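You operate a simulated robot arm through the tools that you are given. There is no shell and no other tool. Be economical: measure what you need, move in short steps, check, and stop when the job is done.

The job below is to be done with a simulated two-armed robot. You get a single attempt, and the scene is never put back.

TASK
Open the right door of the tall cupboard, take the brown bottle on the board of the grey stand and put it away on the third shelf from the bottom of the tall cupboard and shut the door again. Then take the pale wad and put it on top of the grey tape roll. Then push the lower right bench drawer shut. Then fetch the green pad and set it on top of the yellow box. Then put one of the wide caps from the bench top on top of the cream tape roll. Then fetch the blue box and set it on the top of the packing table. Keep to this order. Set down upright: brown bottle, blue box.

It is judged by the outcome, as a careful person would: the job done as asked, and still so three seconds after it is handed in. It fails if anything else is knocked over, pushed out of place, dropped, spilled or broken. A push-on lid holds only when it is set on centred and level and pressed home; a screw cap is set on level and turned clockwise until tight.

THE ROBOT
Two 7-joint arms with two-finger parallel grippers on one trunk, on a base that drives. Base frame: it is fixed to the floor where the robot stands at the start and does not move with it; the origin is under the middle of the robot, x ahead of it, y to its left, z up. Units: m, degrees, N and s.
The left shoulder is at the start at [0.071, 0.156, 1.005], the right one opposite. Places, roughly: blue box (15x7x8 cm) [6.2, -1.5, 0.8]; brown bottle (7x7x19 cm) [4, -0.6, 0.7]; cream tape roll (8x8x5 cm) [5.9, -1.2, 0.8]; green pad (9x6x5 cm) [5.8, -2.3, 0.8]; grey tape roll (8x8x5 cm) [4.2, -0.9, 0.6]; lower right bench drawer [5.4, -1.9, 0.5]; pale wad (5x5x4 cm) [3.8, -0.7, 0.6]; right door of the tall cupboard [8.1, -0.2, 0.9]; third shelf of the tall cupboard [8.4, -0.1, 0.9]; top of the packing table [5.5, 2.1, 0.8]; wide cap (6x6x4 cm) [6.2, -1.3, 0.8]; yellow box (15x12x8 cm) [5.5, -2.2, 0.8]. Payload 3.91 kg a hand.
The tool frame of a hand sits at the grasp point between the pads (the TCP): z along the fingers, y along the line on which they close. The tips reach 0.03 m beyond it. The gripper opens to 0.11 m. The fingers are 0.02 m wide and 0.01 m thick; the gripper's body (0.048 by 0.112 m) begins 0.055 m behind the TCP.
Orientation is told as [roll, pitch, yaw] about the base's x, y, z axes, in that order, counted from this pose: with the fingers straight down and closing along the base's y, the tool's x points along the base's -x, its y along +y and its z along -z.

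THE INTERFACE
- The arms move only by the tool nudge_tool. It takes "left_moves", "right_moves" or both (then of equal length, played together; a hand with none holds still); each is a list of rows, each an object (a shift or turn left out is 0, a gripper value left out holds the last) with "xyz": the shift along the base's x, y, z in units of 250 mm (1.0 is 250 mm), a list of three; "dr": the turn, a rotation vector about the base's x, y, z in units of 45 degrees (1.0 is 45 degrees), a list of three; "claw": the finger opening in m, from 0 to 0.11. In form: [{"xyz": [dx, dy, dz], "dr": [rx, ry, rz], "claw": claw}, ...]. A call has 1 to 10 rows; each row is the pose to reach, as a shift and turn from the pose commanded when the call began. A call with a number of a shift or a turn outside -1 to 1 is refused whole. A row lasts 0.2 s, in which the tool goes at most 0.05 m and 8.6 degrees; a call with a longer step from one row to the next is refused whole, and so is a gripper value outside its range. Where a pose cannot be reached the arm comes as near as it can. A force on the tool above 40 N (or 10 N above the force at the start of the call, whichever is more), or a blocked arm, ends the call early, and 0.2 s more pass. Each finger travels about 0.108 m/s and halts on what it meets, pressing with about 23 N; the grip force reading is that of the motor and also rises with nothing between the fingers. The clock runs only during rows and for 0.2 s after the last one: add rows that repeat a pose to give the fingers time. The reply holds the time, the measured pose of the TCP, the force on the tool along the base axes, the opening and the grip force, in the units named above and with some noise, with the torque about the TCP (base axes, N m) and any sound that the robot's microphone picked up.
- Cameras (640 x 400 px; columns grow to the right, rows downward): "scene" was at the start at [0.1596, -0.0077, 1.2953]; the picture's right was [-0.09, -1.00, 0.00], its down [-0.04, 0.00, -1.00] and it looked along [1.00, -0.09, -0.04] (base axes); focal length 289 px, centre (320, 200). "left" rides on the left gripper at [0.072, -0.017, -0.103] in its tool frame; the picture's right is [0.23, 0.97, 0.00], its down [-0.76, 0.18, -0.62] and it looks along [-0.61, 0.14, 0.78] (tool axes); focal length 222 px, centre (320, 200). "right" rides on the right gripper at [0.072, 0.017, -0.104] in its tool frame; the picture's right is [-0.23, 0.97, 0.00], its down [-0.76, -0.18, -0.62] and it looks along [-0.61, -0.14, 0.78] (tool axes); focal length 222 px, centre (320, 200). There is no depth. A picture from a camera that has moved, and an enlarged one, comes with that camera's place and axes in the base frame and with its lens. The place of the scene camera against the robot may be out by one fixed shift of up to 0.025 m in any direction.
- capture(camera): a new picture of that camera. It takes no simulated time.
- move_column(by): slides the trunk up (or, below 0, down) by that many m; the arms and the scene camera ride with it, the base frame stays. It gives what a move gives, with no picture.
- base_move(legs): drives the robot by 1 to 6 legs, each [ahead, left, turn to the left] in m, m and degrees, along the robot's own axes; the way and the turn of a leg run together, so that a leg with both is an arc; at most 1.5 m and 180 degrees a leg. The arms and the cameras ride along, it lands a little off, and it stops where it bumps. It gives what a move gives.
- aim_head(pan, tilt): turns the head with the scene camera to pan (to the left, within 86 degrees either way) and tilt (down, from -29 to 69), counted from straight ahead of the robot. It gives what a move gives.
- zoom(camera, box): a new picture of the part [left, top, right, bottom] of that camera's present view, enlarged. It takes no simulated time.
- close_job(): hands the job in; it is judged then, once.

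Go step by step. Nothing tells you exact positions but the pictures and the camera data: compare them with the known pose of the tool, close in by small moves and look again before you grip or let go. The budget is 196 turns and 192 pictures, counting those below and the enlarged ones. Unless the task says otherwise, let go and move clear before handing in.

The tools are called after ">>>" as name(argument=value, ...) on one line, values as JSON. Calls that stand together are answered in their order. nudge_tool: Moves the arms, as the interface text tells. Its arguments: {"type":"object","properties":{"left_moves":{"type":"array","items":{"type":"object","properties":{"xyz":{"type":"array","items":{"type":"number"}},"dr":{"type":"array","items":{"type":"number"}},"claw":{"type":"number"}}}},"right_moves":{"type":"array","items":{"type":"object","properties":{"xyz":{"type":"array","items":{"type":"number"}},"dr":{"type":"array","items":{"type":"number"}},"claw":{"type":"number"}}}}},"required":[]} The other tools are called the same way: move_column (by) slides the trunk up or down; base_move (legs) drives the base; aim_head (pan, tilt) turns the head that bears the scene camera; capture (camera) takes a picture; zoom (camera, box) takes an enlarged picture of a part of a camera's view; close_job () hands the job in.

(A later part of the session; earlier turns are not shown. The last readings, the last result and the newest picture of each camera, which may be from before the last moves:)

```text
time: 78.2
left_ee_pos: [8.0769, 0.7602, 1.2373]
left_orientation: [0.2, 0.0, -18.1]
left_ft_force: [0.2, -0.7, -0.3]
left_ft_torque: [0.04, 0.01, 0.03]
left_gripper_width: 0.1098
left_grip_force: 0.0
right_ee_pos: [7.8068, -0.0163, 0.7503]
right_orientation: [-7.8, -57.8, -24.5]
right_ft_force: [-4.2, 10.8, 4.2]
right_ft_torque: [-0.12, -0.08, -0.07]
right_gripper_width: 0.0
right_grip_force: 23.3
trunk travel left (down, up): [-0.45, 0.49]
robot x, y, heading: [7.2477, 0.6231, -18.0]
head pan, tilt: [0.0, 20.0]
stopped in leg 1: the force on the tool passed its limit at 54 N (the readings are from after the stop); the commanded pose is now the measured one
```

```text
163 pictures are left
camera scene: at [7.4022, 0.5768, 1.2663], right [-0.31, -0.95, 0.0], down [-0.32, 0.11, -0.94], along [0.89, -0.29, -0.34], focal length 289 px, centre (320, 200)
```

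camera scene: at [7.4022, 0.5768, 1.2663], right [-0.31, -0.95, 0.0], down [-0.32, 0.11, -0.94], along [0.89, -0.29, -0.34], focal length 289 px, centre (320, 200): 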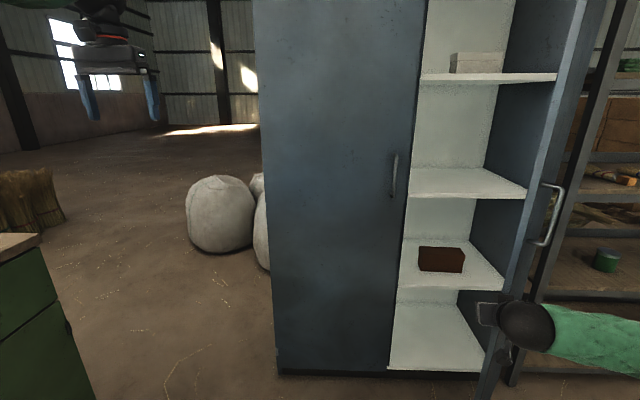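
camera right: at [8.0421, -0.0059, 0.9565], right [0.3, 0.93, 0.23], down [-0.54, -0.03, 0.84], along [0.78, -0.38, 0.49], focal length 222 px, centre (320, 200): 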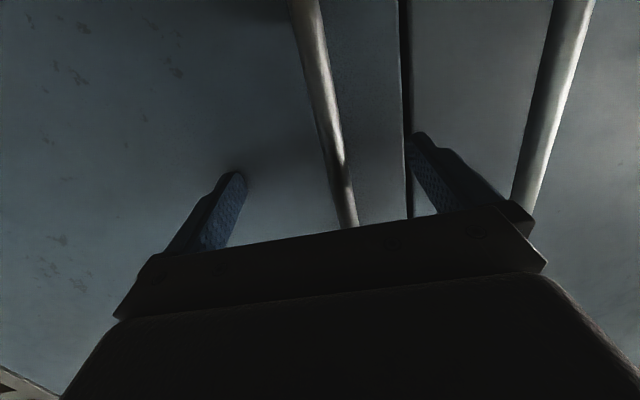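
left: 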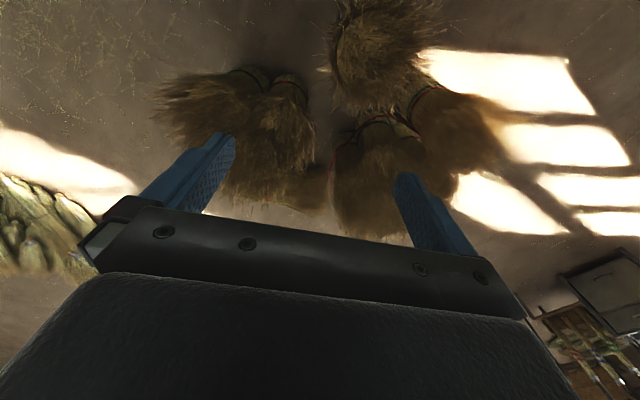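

The push stopped on the force limit from speed, not on an obstacle. I'll push slowly with the arm along the door's swing.

>>> nudge_tool(right_moves=[{"xyz": [-0.03, -0.03, 0]}, {"xyz": [-0.07, -0.07, 0]}, {"xyz": [-0.11, -0.11, 0]}, {"xyz": [-0.15, -0.15, 0]}, {"xyz": [-0.19, -0.19, 0]}, {"xyz": [-0.23, -0.23, 0]}, {"xyz": [-0.27, -0.28, 0]}, {"xyz": [-0.31, -0.33, 0]}, {"xyz": [-0.35, -0.38, 0]}, {"xyz": [-0.38, -0.44, 0]}])

>>> capture(camera="scene")

```text
time: 78.7
left_ee_pos: [8.0757, 0.7608, 1.2378]
left_orientation: [-0.1, 0.0, -18.0]
left_ft_force: [1.3, -0.7, 0.8]
left_ft_torque: [0.0, 0.01, 0.01]
left_gripper_width: 0.11
left_grip_force: 0.0
right_ee_pos: [7.7958, -0.0222, 0.7497]
right_orientation: [-7.5, -57.7, -24.2]
right_ft_force: [-8.3, 15.1, 9.9]
right_ft_torque: [-0.25, -0.08, -0.14]
right_gripper_width: 0.0001
right_grip_force: 23.3
trunk travel left (down, up): [-0.45, 0.49]
robot x, y, heading: [7.2485, 0.6216, -18.0]
head pan, tilt: [0.0, 20.0]
stopped in row 2 (right hand): the force on the tool passed its limit at 47 N (the readings are from after the stop); the commanded pose is now the measured one
```

```text
162 pictures are left
camera scene: at [7.4024, 0.5776, 1.2664], right [-0.31, -0.95, 0.0], down [-0.32, 0.11, -0.94], along [0.89, -0.29, -0.34], focal length 289 px, centre (320, 200)
```

scene: 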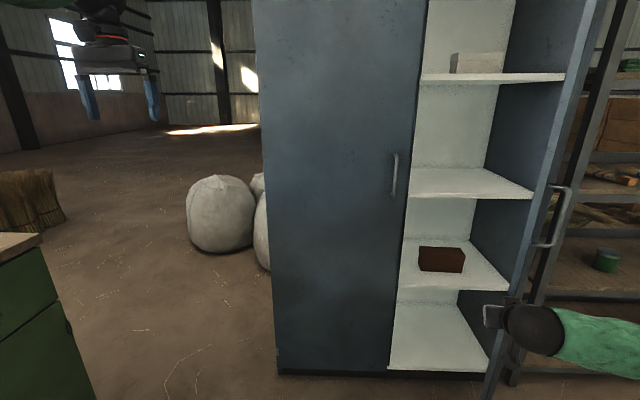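

The door now stands about 70° open, leaving the whole third shelf clear, which is enough. I'll pull the right hand away from the door and raise it.

>>> nudge_tool(right_moves=[{"xyz": [-0.02, 0.1, 0]}, {"xyz": [-0.04, 0.25, 0]}, {"xyz": [-0.06, 0.4, 0]}, {"xyz": [-0.06, 0.4, 0.15]}, {"xyz": [-0.06, 0.4, 0.3]}, {"xyz": [-0.06, 0.4, 0.45]}, {"xyz": [-0.06, 0.4, 0.6]}, {"xyz": [-0.06, 0.4, 0.75], "dr": [0.1, 0, 0]}, {"xyz": [-0.06, 0.4, 0.9], "dr": [0.18, 0, 0]}])

>>> capture(camera="scene")

```text
time: 80.7
left_ee_pos: [8.0773, 0.7612, 1.2376]
left_orientation: [-0.2, 0.1, -18.0]
left_ft_force: [0.3, 0.7, 0.0]
left_ft_torque: [0.01, 0.0, -0.02]
left_gripper_width: 0.11
left_grip_force: 0.1
right_ee_pos: [7.7821, 0.0771, 0.9756]
right_orientation: [4.9, -53.7, -34.6]
right_ft_force: [0.2, -0.9, 0.4]
right_ft_torque: [-0.02, -0.01, 0.0]
right_gripper_width: 0.0
right_grip_force: 22.5
trunk travel left (down, up): [-0.45, 0.49]
robot x, y, heading: [7.2451, 0.6205, -18.0]
head pan, tilt: [0.0, 20.0]
```

```text
161 pictures are left
camera scene: at [7.4033, 0.5777, 1.2662], right [-0.31, -0.95, 0.0], down [-0.33, 0.11, -0.94], along [0.89, -0.29, -0.34], focal length 289 px, centre (320, 200)
```

scene: 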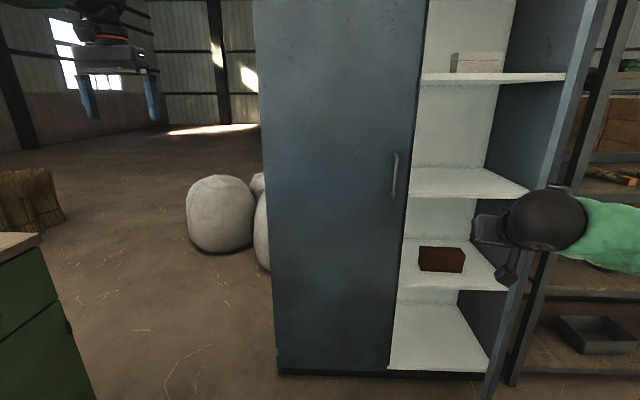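

I'll back away from the cupboard first, with the hand clear of the door, then look at the corridor between bench and cart.

>>> base_move(legs=[[-0.5, 0.05, 0], [-0.5, 0.1, 0]])

>>> aim_head(pan=-60, tilt=25)

>>> capture(camera="scene")

```text
time: 86.2
left_ee_pos: [7.1687, 1.2173, 1.2371]
left_orientation: [-0.1, -0.1, -17.5]
left_ft_force: [-0.4, 0.3, 0.4]
left_ft_torque: [-0.02, -0.01, 0.03]
left_gripper_width: 0.1097
left_grip_force: 0.0
right_ee_pos: [6.8798, 0.5308, 0.975]
right_orientation: [4.8, -53.6, -34.0]
right_ft_force: [-0.8, 1.1, -0.3]
right_ft_torque: [0.02, -0.01, -0.01]
right_gripper_width: 0.0
right_grip_force: 22.7
trunk travel left (down, up): [-0.45, 0.49]
robot x, y, heading: [6.341, 1.0695, -17.7]
head pan, tilt: [0.0, 20.0]
```

```text
time: 87.5
left_ee_pos: [7.1697, 1.2171, 1.237]
left_orientation: [-0.2, 0.1, -17.5]
left_ft_force: [0.5, 1.0, 0.3]
left_ft_torque: [-0.01, 0.02, -0.01]
left_gripper_width: 0.1101
left_grip_force: 0.2
right_ee_pos: [6.8815, 0.5297, 0.9734]
right_orientation: [4.9, -53.6, -33.8]
right_ft_force: [-0.2, -0.1, -0.2]
right_ft_torque: [0.04, -0.01, -0.01]
right_gripper_width: 0.0
right_grip_force: 22.9
trunk travel left (down, up): [-0.45, 0.49]
robot x, y, heading: [6.3446, 1.0701, -17.5]
head pan, tilt: [-60.0, 25.0]
```

```text
160 pictures are left
camera scene: at [6.4285, 0.9648, 1.2581], right [-0.98, -0.22, 0.0], down [-0.09, 0.41, -0.91], along [0.2, -0.88, -0.42], focal length 289 px, centre (320, 200)
```

scene: 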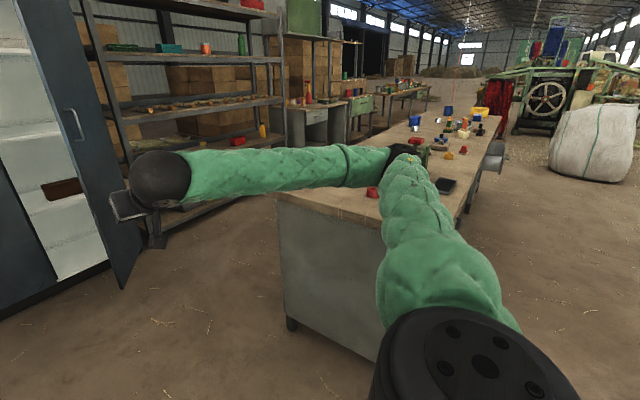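

I can see the bench and the corridor on its front side. I'll raise the trunk so the arms clear the bench objects, back up, and look down the corridor between bench and cart.

>>> move_column(by=0.3)

>>> base_move(legs=[[-0.52, 0, 0.5]])

>>> aim_head(pan=-85, tilt=25)

>>> capture(camera="scene")

```text
time: 90.5
left_ee_pos: [7.1695, 1.2176, 1.5365]
left_orientation: [-0.1, 0.0, -17.6]
left_ft_force: [-0.2, -0.4, -0.3]
left_ft_torque: [0.01, -0.02, -0.01]
left_gripper_width: 0.1099
left_grip_force: 0.0
right_ee_pos: [6.8809, 0.5296, 1.274]
right_orientation: [4.9, -53.8, -34.0]
right_ft_force: [-0.6, 1.2, 0.3]
right_ft_torque: [-0.01, 0.0, -0.01]
right_gripper_width: 0.0
right_grip_force: 23.0
trunk travel left (down, up): [-0.75, 0.19]
robot x, y, heading: [6.3361, 1.0699, -17.5]
head pan, tilt: [-60.0, 25.0]
```

```text
time: 93.6
left_ee_pos: [6.6714, 1.3819, 1.5375]
left_orientation: [-0.1, 0.1, -16.8]
left_ft_force: [1.1, 0.5, 0.0]
left_ft_torque: [-0.03, -0.02, 0.02]
left_gripper_width: 0.1103
left_grip_force: 0.1
right_ee_pos: [6.3927, 0.6901, 1.2739]
right_orientation: [4.9, -53.8, -33.3]
right_ft_force: [-0.4, 0.6, 1.0]
right_ft_torque: [0.0, -0.01, 0.02]
right_gripper_width: 0.0
right_grip_force: 23.0
trunk travel left (down, up): [-0.75, 0.19]
robot x, y, heading: [5.8445, 1.2224, -16.9]
head pan, tilt: [-60.0, 25.0]
```

```text
time: 94.5
left_ee_pos: [6.6719, 1.3812, 1.5363]
left_orientation: [-0.1, 0.2, -16.8]
left_ft_force: [-0.9, 0.2, 0.1]
left_ft_torque: [0.01, 0.03, -0.01]
left_gripper_width: 0.11
left_grip_force: 0.0
right_ee_pos: [6.3924, 0.6902, 1.2749]
right_orientation: [4.9, -53.7, -33.3]
right_ft_force: [-0.3, 0.2, -0.1]
right_ft_torque: [-0.01, -0.02, -0.01]
right_gripper_width: 0.0
right_grip_force: 22.8
trunk travel left (down, up): [-0.75, 0.19]
robot x, y, heading: [5.8477, 1.2244, -16.5]
head pan, tilt: [-85.0, 25.0]
```

```text
159 pictures are left
camera scene: at [5.8945, 1.1185, 1.5581], right [-0.98, 0.2, 0.0], down [0.09, 0.41, -0.91], along [-0.19, -0.89, -0.42], focal length 289 px, centre (320, 200)
```

scene: 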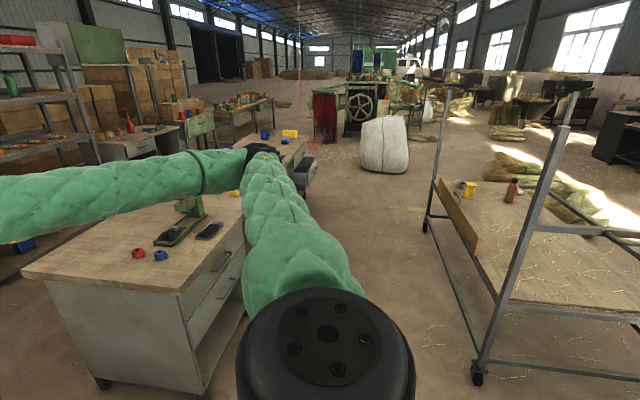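

The corridor between the bench and cart is about 1.2 m wide and clear. I'll strafe right through it, facing the bench.

>>> base_move(legs=[[-0.06, 0, 0], [0, -1.4, 0]])

>>> capture(camera="scene")

```text
time: 102.0
left_ee_pos: [6.2026, 0.0472, 1.5368]
left_orientation: [-0.1, 0.1, -17.2]
left_ft_force: [1.0, -0.3, -0.2]
left_ft_torque: [0.02, -0.03, 0.0]
left_gripper_width: 0.1101
left_grip_force: 0.1
right_ee_pos: [5.918, -0.6416, 1.2735]
right_orientation: [4.9, -53.7, -33.7]
right_ft_force: [-0.2, -0.8, -0.3]
right_ft_torque: [0.03, 0.0, -0.02]
right_gripper_width: 0.0002
right_grip_force: 22.9
trunk travel left (down, up): [-0.75, 0.19]
robot x, y, heading: [5.3764, -0.1038, -17.5]
head pan, tilt: [-85.0, 25.0]
```

```text
158 pictures are left
camera scene: at [5.4235, -0.2094, 1.5581], right [-0.98, 0.21, 0.0], down [0.09, 0.41, -0.91], along [-0.19, -0.89, -0.42], focal length 289 px, centre (320, 200)
```

scene: 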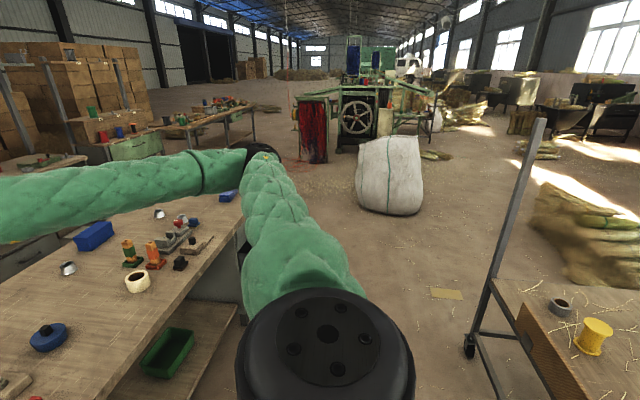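

The way is still clear; I can see the tape roll and spool on the cart and the bench objects. I'll continue right past the end of the cart.

>>> base_move(legs=[[-0.05, -1.4, 0], [0, -0.95, 0], [-0.4, 0, 45], [0, 0.3, 45]])

>>> aim_head(pan=0, tilt=30)

>>> capture(camera="scene")

```text
time: 117.7
left_ee_pos: [3.867, -1.3343, 1.5372]
left_orientation: [0.0, 0.2, 72.3]
left_ft_force: [-0.7, 0.8, -0.7]
left_ft_torque: [-0.03, 0.02, 0.01]
left_gripper_width: 0.1102
left_grip_force: 0.0
right_ee_pos: [4.5542, -1.6251, 1.2732]
right_orientation: [4.9, -53.7, 55.8]
right_ft_force: [-0.2, -0.1, -0.4]
right_ft_torque: [0.02, 0.02, -0.02]
right_gripper_width: 0.0002
right_grip_force: 22.6
trunk travel left (down, up): [-0.75, 0.19]
robot x, y, heading: [4.0104, -2.1618, 72.5]
head pan, tilt: [-85.0, 25.0]
```

```text
time: 119.3
left_ee_pos: [3.8682, -1.3344, 1.5369]
left_orientation: [-0.1, 0.1, 72.5]
left_ft_force: [0.2, -0.9, 0.1]
left_ft_torque: [-0.01, -0.02, -0.02]
left_gripper_width: 0.1101
left_grip_force: 0.0
right_ee_pos: [4.5547, -1.6251, 1.2746]
right_orientation: [4.9, -53.7, 55.8]
right_ft_force: [-0.6, 0.8, -0.3]
right_ft_torque: [-0.02, 0.0, 0.01]
right_gripper_width: 0.0
right_grip_force: 23.1
trunk travel left (down, up): [-0.75, 0.19]
robot x, y, heading: [4.014, -2.1637, 72.3]
head pan, tilt: [0.0, 30.0]
```

```text
157 pictures are left
camera scene: at [4.0744, -2.0273, 1.5501], right [0.95, -0.3, 0.0], down [-0.15, -0.48, -0.87], along [0.26, 0.82, -0.5], focal length 289 px, centre (320, 200)
```

scene: 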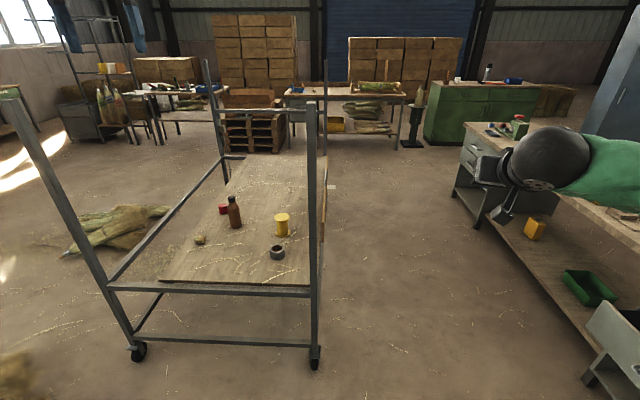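

I have a clear view of the cart's right end: the bottle, pale wad (left), spool and grey tape. I'll lower the trunk, tuck the left arm in and align the right tool with my heading before closing in.

>>> move_column(by=-0.3)

>>> nudge_tool(left_moves=[{"xyz": [-0.01, -0.19, 0]}, {"xyz": [-0.02, -0.38, 0]}, {"xyz": [-0.04, -0.57, 0]}, {"xyz": [-0.05, -0.76, 0]}, {"xyz": [-0.06, -0.95, 0]}], right_moves=[{"dr": [0, 0, 0.1], "claw": 0.05}, {"dr": [0, 0, 0.2], "claw": 0.09}, {"dr": [0, 0, 0.3], "claw": 0.1}, {"dr": [0, 0, 0.37], "claw": 0.1}, {"dr": [0, 0, 0.37], "claw": 0.1}])

>>> aim_head(pan=0, tilt=69)

>>> capture(camera="scene")

```text
time: 122.3
left_ee_pos: [3.8661, -1.3356, 1.2369]
left_orientation: [-0.1, 0.1, 72.3]
left_ft_force: [-0.4, -0.4, 0.4]
left_ft_torque: [0.0, 0.02, 0.0]
left_gripper_width: 0.1097
left_grip_force: 0.1
right_ee_pos: [4.5525, -1.6244, 0.9732]
right_orientation: [4.9, -53.8, 55.8]
right_ft_force: [-0.7, 0.5, 0.1]
right_ft_torque: [-0.03, 0.0, -0.01]
right_gripper_width: 0.0
right_grip_force: 22.6
trunk travel left (down, up): [-0.45, 0.49]
robot x, y, heading: [4.0135, -2.16, 72.3]
head pan, tilt: [0.0, 30.0]
```

```text
time: 123.5
left_ee_pos: [3.8509, -1.5732, 1.2383]
left_orientation: [0.0, -0.1, 72.4]
left_ft_force: [0.1, -0.6, 0.5]
left_ft_torque: [0.05, 0.01, -0.02]
left_gripper_width: 0.1102
left_grip_force: 0.1
right_ee_pos: [4.5529, -1.6264, 0.976]
right_orientation: [4.9, -53.8, 72.4]
right_ft_force: [-0.6, 0.0, -0.3]
right_ft_torque: [0.02, -0.02, 0.0]
right_gripper_width: 0.0999
right_grip_force: 0.0
trunk travel left (down, up): [-0.45, 0.49]
robot x, y, heading: [4.0116, -2.1625, 72.1]
head pan, tilt: [0.0, 30.0]
```

```text
time: 124.5
left_ee_pos: [3.8519, -1.5716, 1.2367]
left_orientation: [-0.1, 0.0, 72.4]
left_ft_force: [0.3, -1.1, 0.6]
left_ft_torque: [0.0, -0.02, 0.02]
left_gripper_width: 0.1098
left_grip_force: 0.1
right_ee_pos: [4.5534, -1.6245, 0.9735]
right_orientation: [4.9, -53.7, 72.4]
right_ft_force: [0.2, 0.7, -0.1]
right_ft_torque: [-0.02, 0.01, -0.02]
right_gripper_width: 0.1003
right_grip_force: 0.1
trunk travel left (down, up): [-0.45, 0.49]
robot x, y, heading: [4.0118, -2.1638, 72.1]
head pan, tilt: [0.0, 68.8]
```

```text
156 pictures are left
camera scene: at [4.0636, -2.0602, 1.1987], right [0.95, -0.3, 0.0], down [-0.28, -0.89, -0.36], along [0.11, 0.35, -0.93], focal length 289 px, centre (320, 200)
```

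scene: 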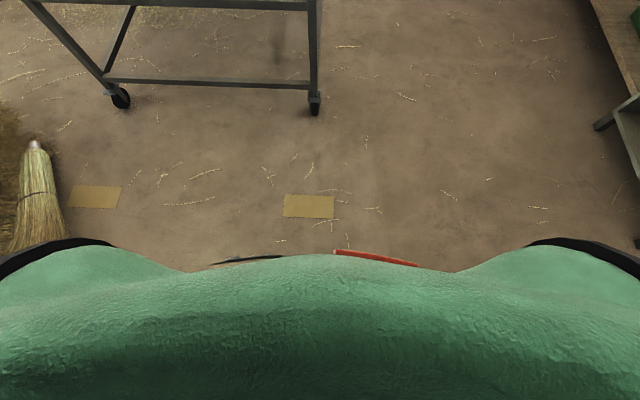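

My base front is about 0.3 m from the axis, so I can close to 0.44 m from the cart's wheels. I'll shift the right hand inward, level it, then drive in left and ahead.

>>> nudge_tool(right_moves=[{"xyz": [-0.15, 0.05, 0.02], "dr": [-0.01, -0.03, -0.044]}, {"xyz": [-0.3, 0.1, 0.05], "dr": [-0.02, -0.061, -0.088]}, {"xyz": [-0.45, 0.15, 0.1], "dr": [-0.02, -0.061, -0.088]}, {"xyz": [-0.6, 0.2, 0.1], "dr": [-0.02, -0.061, -0.088]}, {"xyz": [-0.75, 0.25, 0.1], "dr": [-0.02, -0.061, -0.088]}, {"xyz": [-0.9, 0.3, 0.1], "dr": [-0.02, -0.061, -0.088]}])

>>> base_move(legs=[[0, 0.48, 0.5], [0.5, 0, 0]])

>>> aim_head(pan=0, tilt=35)

>>> capture(camera="scene")

```text
time: 125.9
left_ee_pos: [3.8516, -1.571, 1.2359]
left_orientation: [-0.2, 0.0, 72.2]
left_ft_force: [-1.3, 0.3, -0.5]
left_ft_torque: [-0.04, -0.02, -0.01]
left_gripper_width: 0.1101
left_grip_force: 0.2
right_ee_pos: [4.3274, -1.5497, 0.9986]
right_orientation: [-0.1, -53.7, 72.5]
right_ft_force: [-0.4, 0.8, 0.2]
right_ft_torque: [0.0, 0.0, 0.0]
right_gripper_width: 0.0998
right_grip_force: 0.0
trunk travel left (down, up): [-0.45, 0.49]
robot x, y, heading: [4.0132, -2.1635, 72.3]
head pan, tilt: [0.0, 68.8]
```

```text
time: 131.1
left_ee_pos: [3.5328, -0.9881, 1.2379]
left_orientation: [-0.2, -0.2, 72.1]
left_ft_force: [0.2, 0.2, 0.9]
left_ft_torque: [-0.04, 0.0, -0.01]
left_gripper_width: 0.1102
left_grip_force: 0.0
right_ee_pos: [4.0076, -0.9734, 0.9949]
right_orientation: [-0.8, -53.5, 73.2]
right_ft_force: [0.9, 0.4, 0.1]
right_ft_torque: [-0.02, -0.01, -0.01]
right_gripper_width: 0.0999
right_grip_force: 0.1
trunk travel left (down, up): [-0.45, 0.49]
robot x, y, heading: [3.6956, -1.574, 71.9]
head pan, tilt: [0.0, 68.8]
stopped in leg 2: the robot was blocked; the commanded pose is now the measured one
```

```text
time: 132.1
left_ee_pos: [3.5333, -0.9896, 1.2387]
left_orientation: [-0.2, -0.3, 72.0]
left_ft_force: [0.7, -0.6, 0.0]
left_ft_torque: [-0.03, 0.0, 0.01]
left_gripper_width: 0.1099
left_grip_force: 0.1
right_ee_pos: [4.0069, -0.974, 0.9947]
right_orientation: [-0.8, -53.5, 73.3]
right_ft_force: [0.0, 0.2, -0.5]
right_ft_torque: [0.0, -0.06, 0.03]
right_gripper_width: 0.1
right_grip_force: 0.1
trunk travel left (down, up): [-0.45, 0.49]
robot x, y, heading: [3.6935, -1.5772, 72.0]
head pan, tilt: [0.0, 35.0]
```

```text
155 pictures are left
camera scene: at [3.7514, -1.4488, 1.2432], right [0.95, -0.31, 0.0], down [-0.17, -0.54, -0.82], along [0.26, 0.78, -0.57], focal length 289 px, centre (320, 200)
```

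scene: 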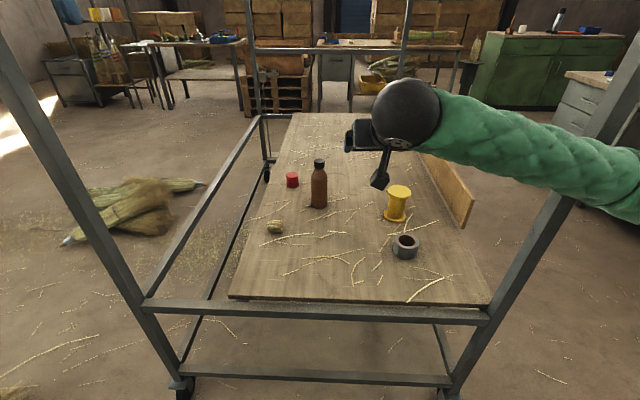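

The base stopped, likely because my right forearm met the rear post. The cart didn't shift. I'll back off 10 cm and straighten the arm forward so the elbow comes in.

>>> base_move(legs=[[-0.1, 0, 0]])

>>> nudge_tool(right_moves=[{"xyz": [-0.05, 0.12, -0.06]}, {"xyz": [-0.1, 0.24, -0.12]}, {"xyz": [-0.15, 0.36, -0.18]}, {"xyz": [-0.2, 0.48, -0.24]}, {"xyz": [-0.26, 0.63, -0.3]}, {"xyz": [-0.26, 0.63, -0.3]}])

>>> capture(camera="scene")

>>> aim_head(pan=-50, tilt=35)

>>> capture(camera="scene")

```text
time: 133.2
left_ee_pos: [3.5057, -1.0803, 1.2361]
left_orientation: [-0.2, -0.1, 72.1]
left_ft_force: [-1.1, -0.2, 0.3]
left_ft_torque: [0.03, -0.01, -0.02]
left_gripper_width: 0.1101
left_grip_force: 0.0
right_ee_pos: [3.9781, -1.0664, 0.9913]
right_orientation: [-0.5, -53.1, 73.1]
right_ft_force: [-0.3, -0.6, 0.5]
right_ft_torque: [-0.02, 0.01, 0.02]
right_gripper_width: 0.1
right_grip_force: 0.0
trunk travel left (down, up): [-0.45, 0.49]
robot x, y, heading: [3.6662, -1.6677, 72.0]
head pan, tilt: [0.0, 35.0]
```

```text
time: 134.6
left_ee_pos: [3.5063, -1.0796, 1.2372]
left_orientation: [0.0, 0.1, 72.1]
left_ft_force: [0.5, 0.3, 0.2]
left_ft_torque: [0.01, -0.01, -0.03]
left_gripper_width: 0.11
left_grip_force: 0.0
right_ee_pos: [3.9134, -0.9078, 0.9166]
right_orientation: [-0.5, -53.1, 73.0]
right_ft_force: [0.0, -0.2, 0.3]
right_ft_torque: [0.02, -0.01, 0.04]
right_gripper_width: 0.0996
right_grip_force: 0.1
trunk travel left (down, up): [-0.45, 0.49]
robot x, y, heading: [3.6648, -1.6718, 71.9]
head pan, tilt: [0.0, 35.0]
```

```text
154 pictures are left
camera scene: at [3.7255, -1.5394, 1.2424], right [0.95, -0.31, 0.0], down [-0.18, -0.55, -0.82], along [0.25, 0.78, -0.57], focal length 289 px, centre (320, 200)
```

scene: 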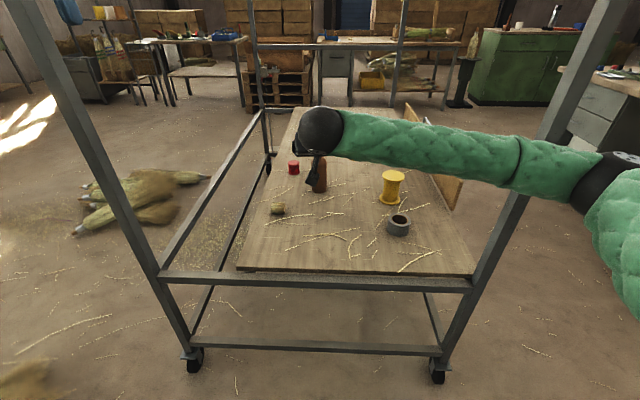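

```text
time: 135.8
left_ee_pos: [3.5056, -1.079, 1.2367]
left_orientation: [0.0, 0.1, 72.1]
left_ft_force: [-0.2, -0.7, 0.1]
left_ft_torque: [0.01, 0.02, 0.02]
left_gripper_width: 0.11
left_grip_force: 0.1
right_ee_pos: [3.9136, -0.9063, 0.9142]
right_orientation: [-0.3, -53.0, 73.1]
right_ft_force: [-0.5, -0.1, 0.1]
right_ft_torque: [-0.04, 0.0, 0.0]
right_gripper_width: 0.1
right_grip_force: 0.0
trunk travel left (down, up): [-0.45, 0.49]
robot x, y, heading: [3.6646, -1.6678, 71.9]
head pan, tilt: [-50.0, 35.0]
```

```text
153 pictures are left
camera scene: at [3.7794, -1.5893, 1.2423], right [0.38, -0.93, 0.0], down [-0.53, -0.22, -0.82], along [0.76, 0.31, -0.57], focal length 289 px, centre (320, 200)
```

scene: 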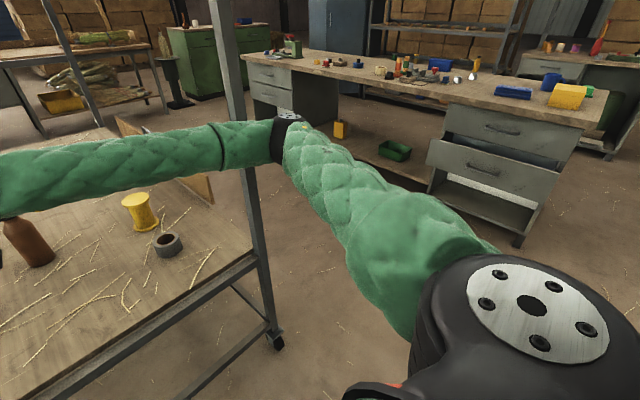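

The forearm would hit the rear post again, so it's better to reach in with the left arm while the right arm stays outside behind the cart. I'll back out, fold the right hand to the right and pitch the left tool forward.

>>> base_move(legs=[[-0.4, 0, 0], [0, -0.24, 0]])

>>> nudge_tool(right_moves=[{"xyz": [0.12, -0.12, 0]}, {"xyz": [0.24, -0.24, 0]}, {"xyz": [0.36, -0.36, 0]}, {"xyz": [0.48, -0.48, 0]}, {"xyz": [0.6, -0.6, 0]}, {"xyz": [0.72, -0.7, 0]}, {"xyz": [0.84, -0.8, 0]}], left_moves=[{"xyz": [0.03, 0.09, -0.05], "dr": [0.16, -0.052, 0]}, {"xyz": [0.06, 0.18, -0.1], "dr": [0.32, -0.104, 0]}, {"xyz": [0.09, 0.27, -0.2], "dr": [0.48, -0.156, 0]}, {"xyz": [0.12, 0.36, -0.3], "dr": [0.64, -0.208, 0]}, {"xyz": [0.15, 0.45, -0.4], "dr": [0.8, -0.26, 0]}, {"xyz": [0.18, 0.54, -0.5], "dr": [0.951, -0.309, 0]}, {"xyz": [0.18, 0.54, -0.6], "dr": [0.951, -0.309, 0]}])

>>> aim_head(pan=0, tilt=35)

>>> capture(camera="scene")

```text
time: 139.7
left_ee_pos: [3.6162, -1.5353, 1.2379]
left_orientation: [0.1, 0.0, 72.0]
left_ft_force: [0.2, -0.7, 0.3]
left_ft_torque: [0.02, 0.01, 0.0]
left_gripper_width: 0.11
left_grip_force: 0.2
right_ee_pos: [4.0233, -1.3622, 0.9155]
right_orientation: [-0.3, -53.1, 73.0]
right_ft_force: [0.3, -0.4, -0.2]
right_ft_torque: [0.01, 0.05, 0.01]
right_gripper_width: 0.0999
right_grip_force: 0.1
trunk travel left (down, up): [-0.45, 0.49]
robot x, y, heading: [3.7728, -2.1252, 72.0]
head pan, tilt: [-50.0, 35.0]
```

```text
time: 141.3
left_ee_pos: [3.6598, -1.4009, 1.0873]
left_orientation: [0.0, -45.0, 72.1]
left_ft_force: [-0.6, -0.5, 0.8]
left_ft_torque: [0.02, 0.0, -0.01]
left_gripper_width: 0.1099
left_grip_force: 0.0
right_ee_pos: [4.2316, -1.5615, 0.9159]
right_orientation: [-0.5, -53.1, 73.1]
right_ft_force: [0.0, -0.3, 0.7]
right_ft_torque: [0.03, 0.0, -0.02]
right_gripper_width: 0.0999
right_grip_force: 0.1
trunk travel left (down, up): [-0.45, 0.49]
robot x, y, heading: [3.7744, -2.1269, 72.0]
head pan, tilt: [-50.0, 35.0]
```

```text
time: 142.5
left_ee_pos: [3.6601, -1.3988, 1.0874]
left_orientation: [-0.2, -44.8, 72.0]
left_ft_force: [-0.5, -0.6, 0.8]
left_ft_torque: [0.03, -0.02, -0.01]
left_gripper_width: 0.1099
left_grip_force: 0.1
right_ee_pos: [4.2331, -1.5606, 0.9153]
right_orientation: [-0.5, -53.1, 73.0]
right_ft_force: [0.3, -0.2, 0.9]
right_ft_torque: [0.0, -0.01, 0.03]
right_gripper_width: 0.0999
right_grip_force: 0.0
trunk travel left (down, up): [-0.45, 0.49]
robot x, y, heading: [3.7766, -2.1224, 71.9]
head pan, tilt: [0.0, 35.0]
```

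```text
152 pictures are left
camera scene: at [3.8342, -1.9936, 1.2423], right [0.95, -0.31, 0.0], down [-0.18, -0.55, -0.82], along [0.25, 0.78, -0.57], focal length 289 px, centre (320, 200)
```

scene: 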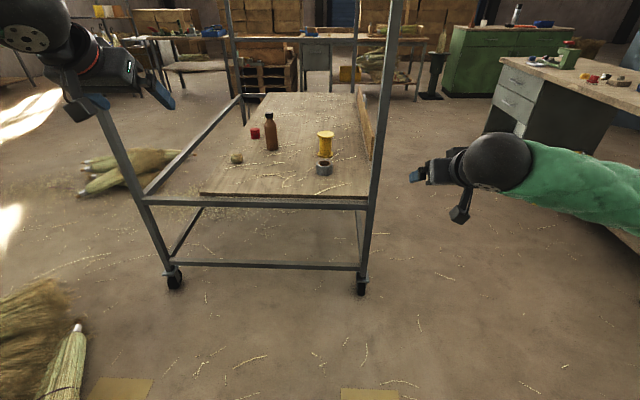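

RR post is now 0.21 m to my right; the bottle is 1.5 m ahead, 0.25 m left. I'll move the right hand further right so that it passes outside the post, then drive in 0.5 m.

>>> nudge_tool(right_moves=[{"xyz": [0.14, -0.1, 0]}, {"xyz": [0.28, -0.2, 0]}, {"xyz": [0.42, -0.3, 0]}, {"xyz": [0.56, -0.4, 0]}, {"xyz": [0.7, -0.5, 0]}, {"xyz": [0.84, -0.6, 0]}], left_moves=[{"xyz": [0.1, 0.04, 0]}, {"xyz": [0.2, 0.07, 0]}, {"xyz": [0.25, 0.12, 0]}, {"xyz": [0.25, 0.2, 0]}, {"xyz": [0.25, 0.2, 0]}, {"xyz": [0.25, 0.2, 0]}])

>>> base_move(legs=[[0.48, 0, 0]])

>>> capture(camera="scene")

```text
time: 143.9
left_ee_pos: [3.7216, -1.35, 1.0868]
left_orientation: [-0.2, -44.9, 72.2]
left_ft_force: [-0.3, -0.7, -0.4]
left_ft_torque: [0.02, 0.01, -0.03]
left_gripper_width: 0.1102
left_grip_force: 0.1
right_ee_pos: [4.4423, -1.7117, 0.9146]
right_orientation: [-0.4, -53.1, 73.2]
right_ft_force: [-0.2, -0.3, 0.0]
right_ft_torque: [-0.03, -0.01, 0.0]
right_gripper_width: 0.0999
right_grip_force: 0.3
trunk travel left (down, up): [-0.45, 0.49]
robot x, y, heading: [3.7699, -2.1248, 71.9]
head pan, tilt: [0.0, 35.0]
```

```text
time: 146.7
left_ee_pos: [3.8682, -0.8926, 1.0863]
left_orientation: [-0.1, -44.8, 72.3]
left_ft_force: [-0.4, 0.7, 0.0]
left_ft_torque: [0.01, -0.02, 0.01]
left_gripper_width: 0.1103
left_grip_force: 0.1
right_ee_pos: [4.5898, -1.2532, 0.9138]
right_orientation: [-0.5, -53.0, 73.3]
right_ft_force: [0.2, -1.1, -0.2]
right_ft_torque: [0.03, 0.04, -0.01]
right_gripper_width: 0.1002
right_grip_force: 0.0
trunk travel left (down, up): [-0.45, 0.49]
robot x, y, heading: [3.9219, -1.6711, 71.9]
head pan, tilt: [0.0, 35.0]
```

```text
151 pictures are left
camera scene: at [3.9819, -1.5365, 1.2422], right [0.95, -0.31, 0.0], down [-0.18, -0.55, -0.82], along [0.25, 0.78, -0.57], focal length 289 px, centre (320, 200)
```

scene: 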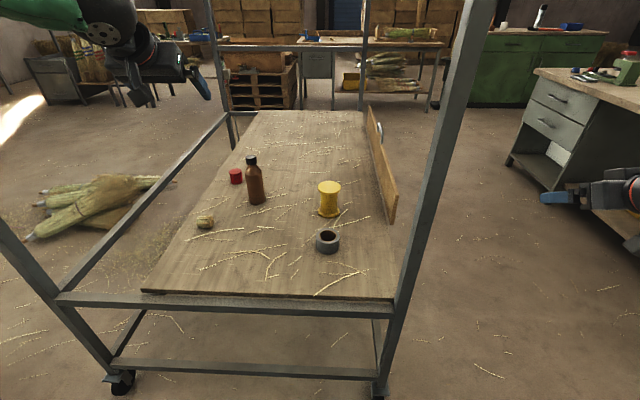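

All clear. I'll drive 0.18 m further so the bottle comes within the left hand's reach.

>>> base_move(legs=[[0.18, 0, 0]])

>>> capture(camera="scene")

>>> capture(camera="left")

```text
time: 148.2
left_ee_pos: [3.925, -0.7199, 1.0847]
left_orientation: [-0.2, -44.8, 72.1]
left_ft_force: [0.4, 0.7, 0.5]
left_ft_torque: [0.0, 0.0, -0.01]
left_gripper_width: 0.1099
left_grip_force: 0.1
right_ee_pos: [4.6467, -1.0804, 0.9136]
right_orientation: [-0.6, -53.1, 73.2]
right_ft_force: [0.1, 0.3, -1.0]
right_ft_torque: [-0.02, 0.02, 0.01]
right_gripper_width: 0.0998
right_grip_force: 0.0
trunk travel left (down, up): [-0.45, 0.49]
robot x, y, heading: [3.9783, -1.4958, 72.0]
head pan, tilt: [0.0, 35.0]
```

```text
150 pictures are left
camera scene: at [4.0381, -1.3635, 1.2421], right [0.95, -0.31, 0.0], down [-0.18, -0.55, -0.82], along [0.25, 0.78, -0.57], focal length 289 px, centre (320, 200)
```

scene: 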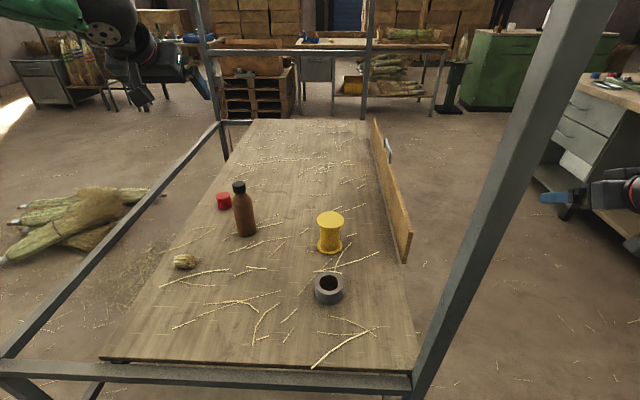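

```text
149 pictures are left
camera left: at [3.9029, -0.8432, 1.1089], right [-0.98, 0.15, -0.16], down [-0.14, 0.15, 0.98], along [0.17, 0.98, -0.13], focal length 222 px, centre (320, 200)
```

left: 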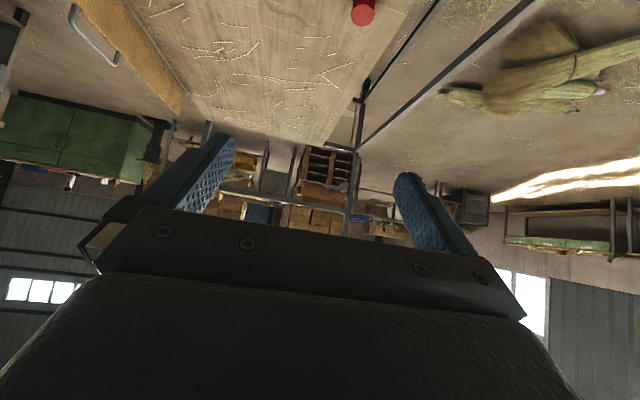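

The bottle stands at about (4.02, −0.61), base z≈0.59, top ≈0.79. I'll lower the left hand behind it with the tool pitched to about 60°, fingers open.

>>> nudge_tool(left_moves=[{"xyz": [0.04, -0.01, -0.16], "dr": [0.053, -0.017, 0]}, {"xyz": [0.08, -0.02, -0.32], "dr": [0.106, -0.034, 0]}, {"xyz": [0.12, -0.03, -0.48], "dr": [0.159, -0.051, 0]}, {"xyz": [0.16, -0.04, -0.64], "dr": [0.212, -0.069, 0]}, {"xyz": [0.2, -0.05, -0.8], "dr": [0.265, -0.086, 0]}, {"xyz": [0.22, -0.056, -0.96], "dr": [0.317, -0.103, 0]}, {"xyz": [0.22, -0.056, -0.96], "dr": [0.317, -0.103, 0]}])

>>> capture(camera="left")

>>> capture(camera="scene")

```text
time: 149.8
left_ee_pos: [3.9797, -0.7359, 0.8465]
left_orientation: [-0.2, -59.9, 72.1]
left_ft_force: [0.5, -0.1, -0.4]
left_ft_torque: [0.01, 0.0, 0.02]
left_gripper_width: 0.11
left_grip_force: 0.1
right_ee_pos: [4.6466, -1.0828, 0.914]
right_orientation: [-0.4, -53.1, 73.1]
right_ft_force: [0.0, -0.2, -0.4]
right_ft_torque: [-0.03, -0.01, 0.0]
right_gripper_width: 0.1
right_grip_force: 0.1
trunk travel left (down, up): [-0.45, 0.49]
robot x, y, heading: [3.9765, -1.4985, 71.9]
head pan, tilt: [0.0, 35.0]
```

```text
148 pictures are left
camera left: at [3.9566, -0.8597, 0.8371], right [-0.96, 0.19, -0.2], down [-0.22, -0.09, 0.97], along [0.17, 0.98, 0.13], focal length 222 px, centre (320, 200)
```

left: 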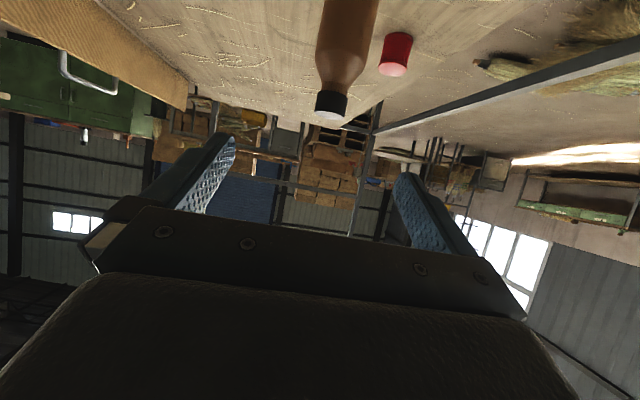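

```text
147 pictures are left
camera scene: at [4.038, -1.3656, 1.2424], right [0.95, -0.31, 0.0], down [-0.18, -0.55, -0.82], along [0.25, 0.78, -0.57], focal length 289 px, centre (320, 200)
```

scene: 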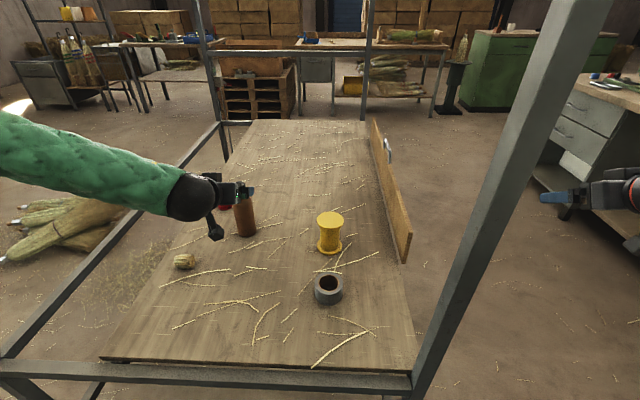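

The bottle is lined up with the tool axis. I'll lower to z≈0.67 behind it.

>>> nudge_tool(left_moves=[{"xyz": [0, 0, -0.16]}, {"xyz": [0, 0, -0.32]}, {"xyz": [0, 0, -0.48]}, {"xyz": [0, 0, -0.6]}, {"xyz": [0, 0, -0.69]}, {"xyz": [0, 0, -0.69]}])

>>> capture(camera="left")

>>> zoom(camera="scene", box=[130, 150, 370, 300])

```text
time: 151.2
left_ee_pos: [3.9797, -0.7349, 0.6743]
left_orientation: [-0.2, -59.9, 72.2]
left_ft_force: [-1.3, 0.2, -0.1]
left_ft_torque: [0.02, 0.0, 0.0]
left_gripper_width: 0.1099
left_grip_force: 0.2
right_ee_pos: [4.6454, -1.0823, 0.915]
right_orientation: [-0.4, -53.2, 73.3]
right_ft_force: [0.2, -0.6, -0.2]
right_ft_torque: [-0.03, -0.02, 0.02]
right_gripper_width: 0.1001
right_grip_force: 0.0
trunk travel left (down, up): [-0.45, 0.49]
robot x, y, heading: [3.9794, -1.4997, 72.0]
head pan, tilt: [0.0, 35.0]
```

```text
146 pictures are left
camera left: at [3.9563, -0.86, 0.6649], right [-0.96, 0.19, -0.2], down [-0.22, -0.09, 0.97], along [0.17, 0.98, 0.13], focal length 222 px, centre (320, 200)
```

left: 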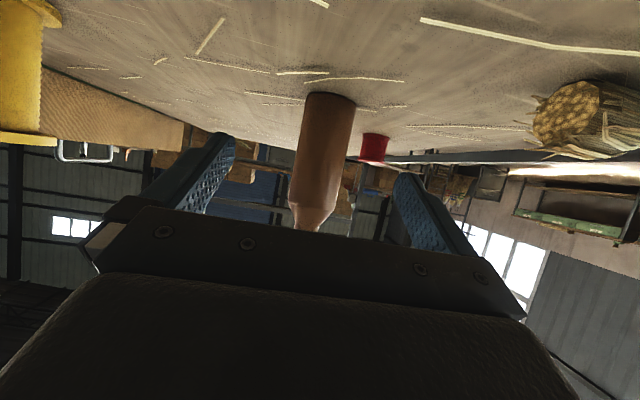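

```text
2.67 times, centred on (250, 225) of scene
camera zoom: at [4.0371, -1.3649, 1.2424], right [0.95, -0.31, 0.0], down [-0.18, -0.55, -0.82], along [0.25, 0.78, -0.57], focal length 771 px, centre (507, 133)
```

zoom: 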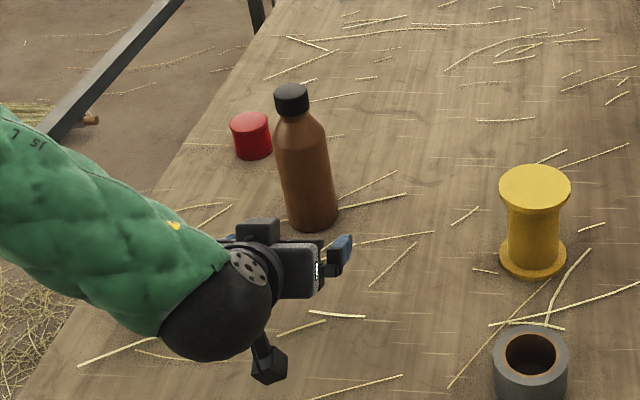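

The bottle is centred between the fingers. I'll advance 11 cm and check before gripping.

>>> nudge_tool(left_moves=[{"xyz": [0.034, 0.105, 0]}, {"xyz": [0.068, 0.21, 0]}, {"xyz": [0.102, 0.314, 0]}, {"xyz": [0.136, 0.418, 0]}, {"xyz": [0.136, 0.418, 0]}])

>>> capture(camera="left")

>>> zoom(camera="scene", box=[130, 150, 370, 300])

```text
time: 152.4
left_ee_pos: [4.0041, -0.6315, 0.6852]
left_orientation: [-0.2, -59.8, 72.3]
left_ft_force: [-0.7, 0.1, 0.3]
left_ft_torque: [-0.03, -0.01, 0.02]
left_gripper_width: 0.1103
left_grip_force: 0.1
left hand out of reach, approached as far as the arm can: row 3, 4, 5
right_ee_pos: [4.6464, -1.0809, 0.9152]
right_orientation: [-0.5, -53.1, 73.1]
right_ft_force: [-0.3, 0.3, 0.2]
right_ft_torque: [-0.02, -0.02, 0.02]
right_gripper_width: 0.1
right_grip_force: 0.0
trunk travel left (down, up): [-0.45, 0.49]
robot x, y, heading: [3.976, -1.4959, 72.2]
head pan, tilt: [0.0, 35.0]
```

```text
144 pictures are left
camera left: at [3.9816, -0.7567, 0.6748], right [-0.96, 0.19, -0.2], down [-0.22, -0.09, 0.97], along [0.17, 0.98, 0.13], focal length 222 px, centre (320, 200)
```

left: 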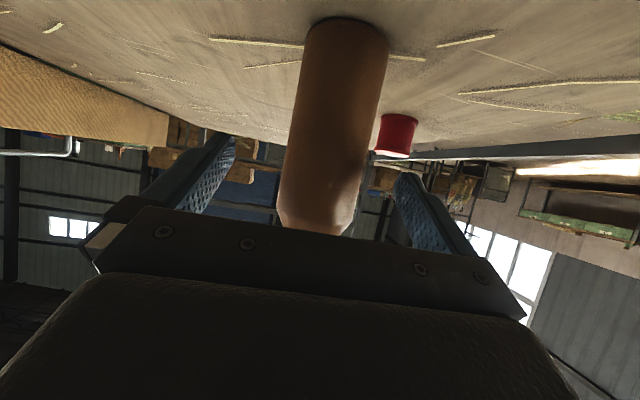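

```text
2.67 times, centred on (250, 225) of scene
camera zoom: at [4.0376, -1.3649, 1.2423], right [0.95, -0.31, 0.0], down [-0.18, -0.55, -0.82], along [0.25, 0.78, -0.57], focal length 771 px, centre (507, 133)
```

zoom: 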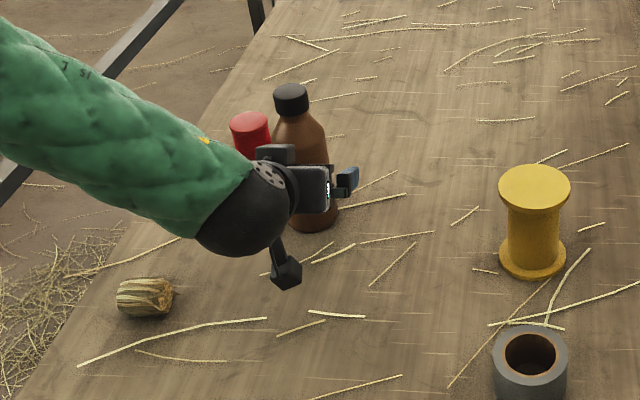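

The arm is at its reach limit, with the bottle about 4–5 cm beyond the pads. I'll drive the base 4 cm ahead and check again.

>>> base_move(legs=[[0.04, 0, 0]])

>>> nudge_tool(left_moves=[{"xyz": [-0.03, 0.01, 0]}, {"xyz": [-0.03, 0.01, -0.04]}, {"xyz": [-0.03, 0.01, -0.04]}])

>>> capture(camera="left")

```text
time: 153.3
left_ee_pos: [4.0168, -0.593, 0.6817]
left_orientation: [-0.2, -59.8, 72.2]
left_ft_force: [-0.3, 0.0, -0.4]
left_ft_torque: [0.03, -0.02, -0.01]
left_gripper_width: 0.11
left_grip_force: 0.0
right_ee_pos: [4.6593, -1.0416, 0.9127]
right_orientation: [-0.5, -52.9, 73.1]
right_ft_force: [0.5, 0.7, 0.4]
right_ft_torque: [0.0, -0.01, 0.01]
right_gripper_width: 0.1001
right_grip_force: 0.1
trunk travel left (down, up): [-0.45, 0.49]
robot x, y, heading: [3.9891, -1.4583, 72.3]
head pan, tilt: [0.0, 35.0]
```

```text
time: 154.1
left_ee_pos: [4.0073, -0.5899, 0.6762]
left_orientation: [-0.3, -59.8, 72.4]
left_ft_force: [0.4, 0.6, -0.1]
left_ft_torque: [-0.01, 0.02, 0.0]
left_gripper_width: 0.1099
left_grip_force: 0.1
right_ee_pos: [4.6591, -1.0438, 0.9136]
right_orientation: [-0.4, -53.1, 73.1]
right_ft_force: [0.3, 0.3, 0.5]
right_ft_torque: [0.0, 0.01, 0.0]
right_gripper_width: 0.1002
right_grip_force: 0.0
trunk travel left (down, up): [-0.45, 0.49]
robot x, y, heading: [3.9897, -1.4517, 72.1]
head pan, tilt: [0.0, 35.0]
```

```text
142 pictures are left
camera left: at [3.9839, -0.7161, 0.6669], right [-0.96, 0.19, -0.2], down [-0.22, -0.09, 0.97], along [0.17, 0.98, 0.13], focal length 222 px, centre (320, 200)
```

left: 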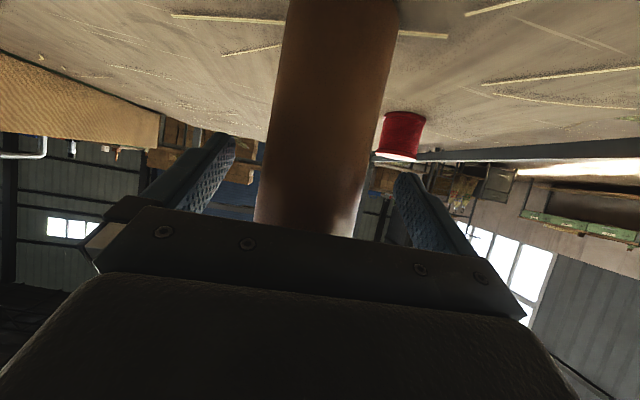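

The bottle is now between the pads (centre about 1.5 cm beyond the TCP) and centred. I'll close the left gripper.

>>> nudge_tool(left_moves=[{"claw": 0.09}, {"claw": 0.075}, {"claw": 0.06}, {"claw": 0.05}, {"claw": 0.05}, {"claw": 0.05}])

>>> zoom(camera="scene", box=[130, 150, 370, 300])

```text
time: 155.5
left_ee_pos: [4.0065, -0.5909, 0.6769]
left_orientation: [-0.3, -59.7, 72.1]
left_ft_force: [0.5, -0.3, 1.9]
left_ft_torque: [0.1, 0.1, -0.02]
left_gripper_width: 0.0613
left_grip_force: 22.8
right_ee_pos: [4.6592, -1.0438, 0.9148]
right_orientation: [-0.5, -53.1, 73.1]
right_ft_force: [0.5, 0.1, 0.1]
right_ft_torque: [0.0, 0.02, 0.0]
right_gripper_width: 0.1001
right_grip_force: 0.1
trunk travel left (down, up): [-0.45, 0.49]
robot x, y, heading: [3.9879, -1.4562, 72.2]
head pan, tilt: [0.0, 35.0]
```

```text
2.67 times, centred on (250, 225) of scene
camera zoom: at [4.0503, -1.3265, 1.2423], right [0.95, -0.31, 0.0], down [-0.18, -0.55, -0.82], along [0.25, 0.78, -0.57], focal length 771 px, centre (507, 133)
```

zoom: 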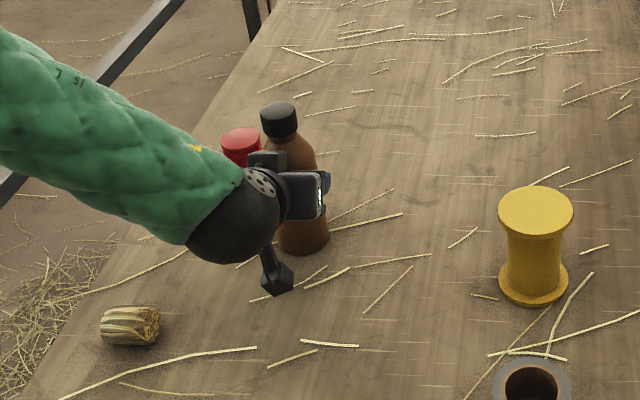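

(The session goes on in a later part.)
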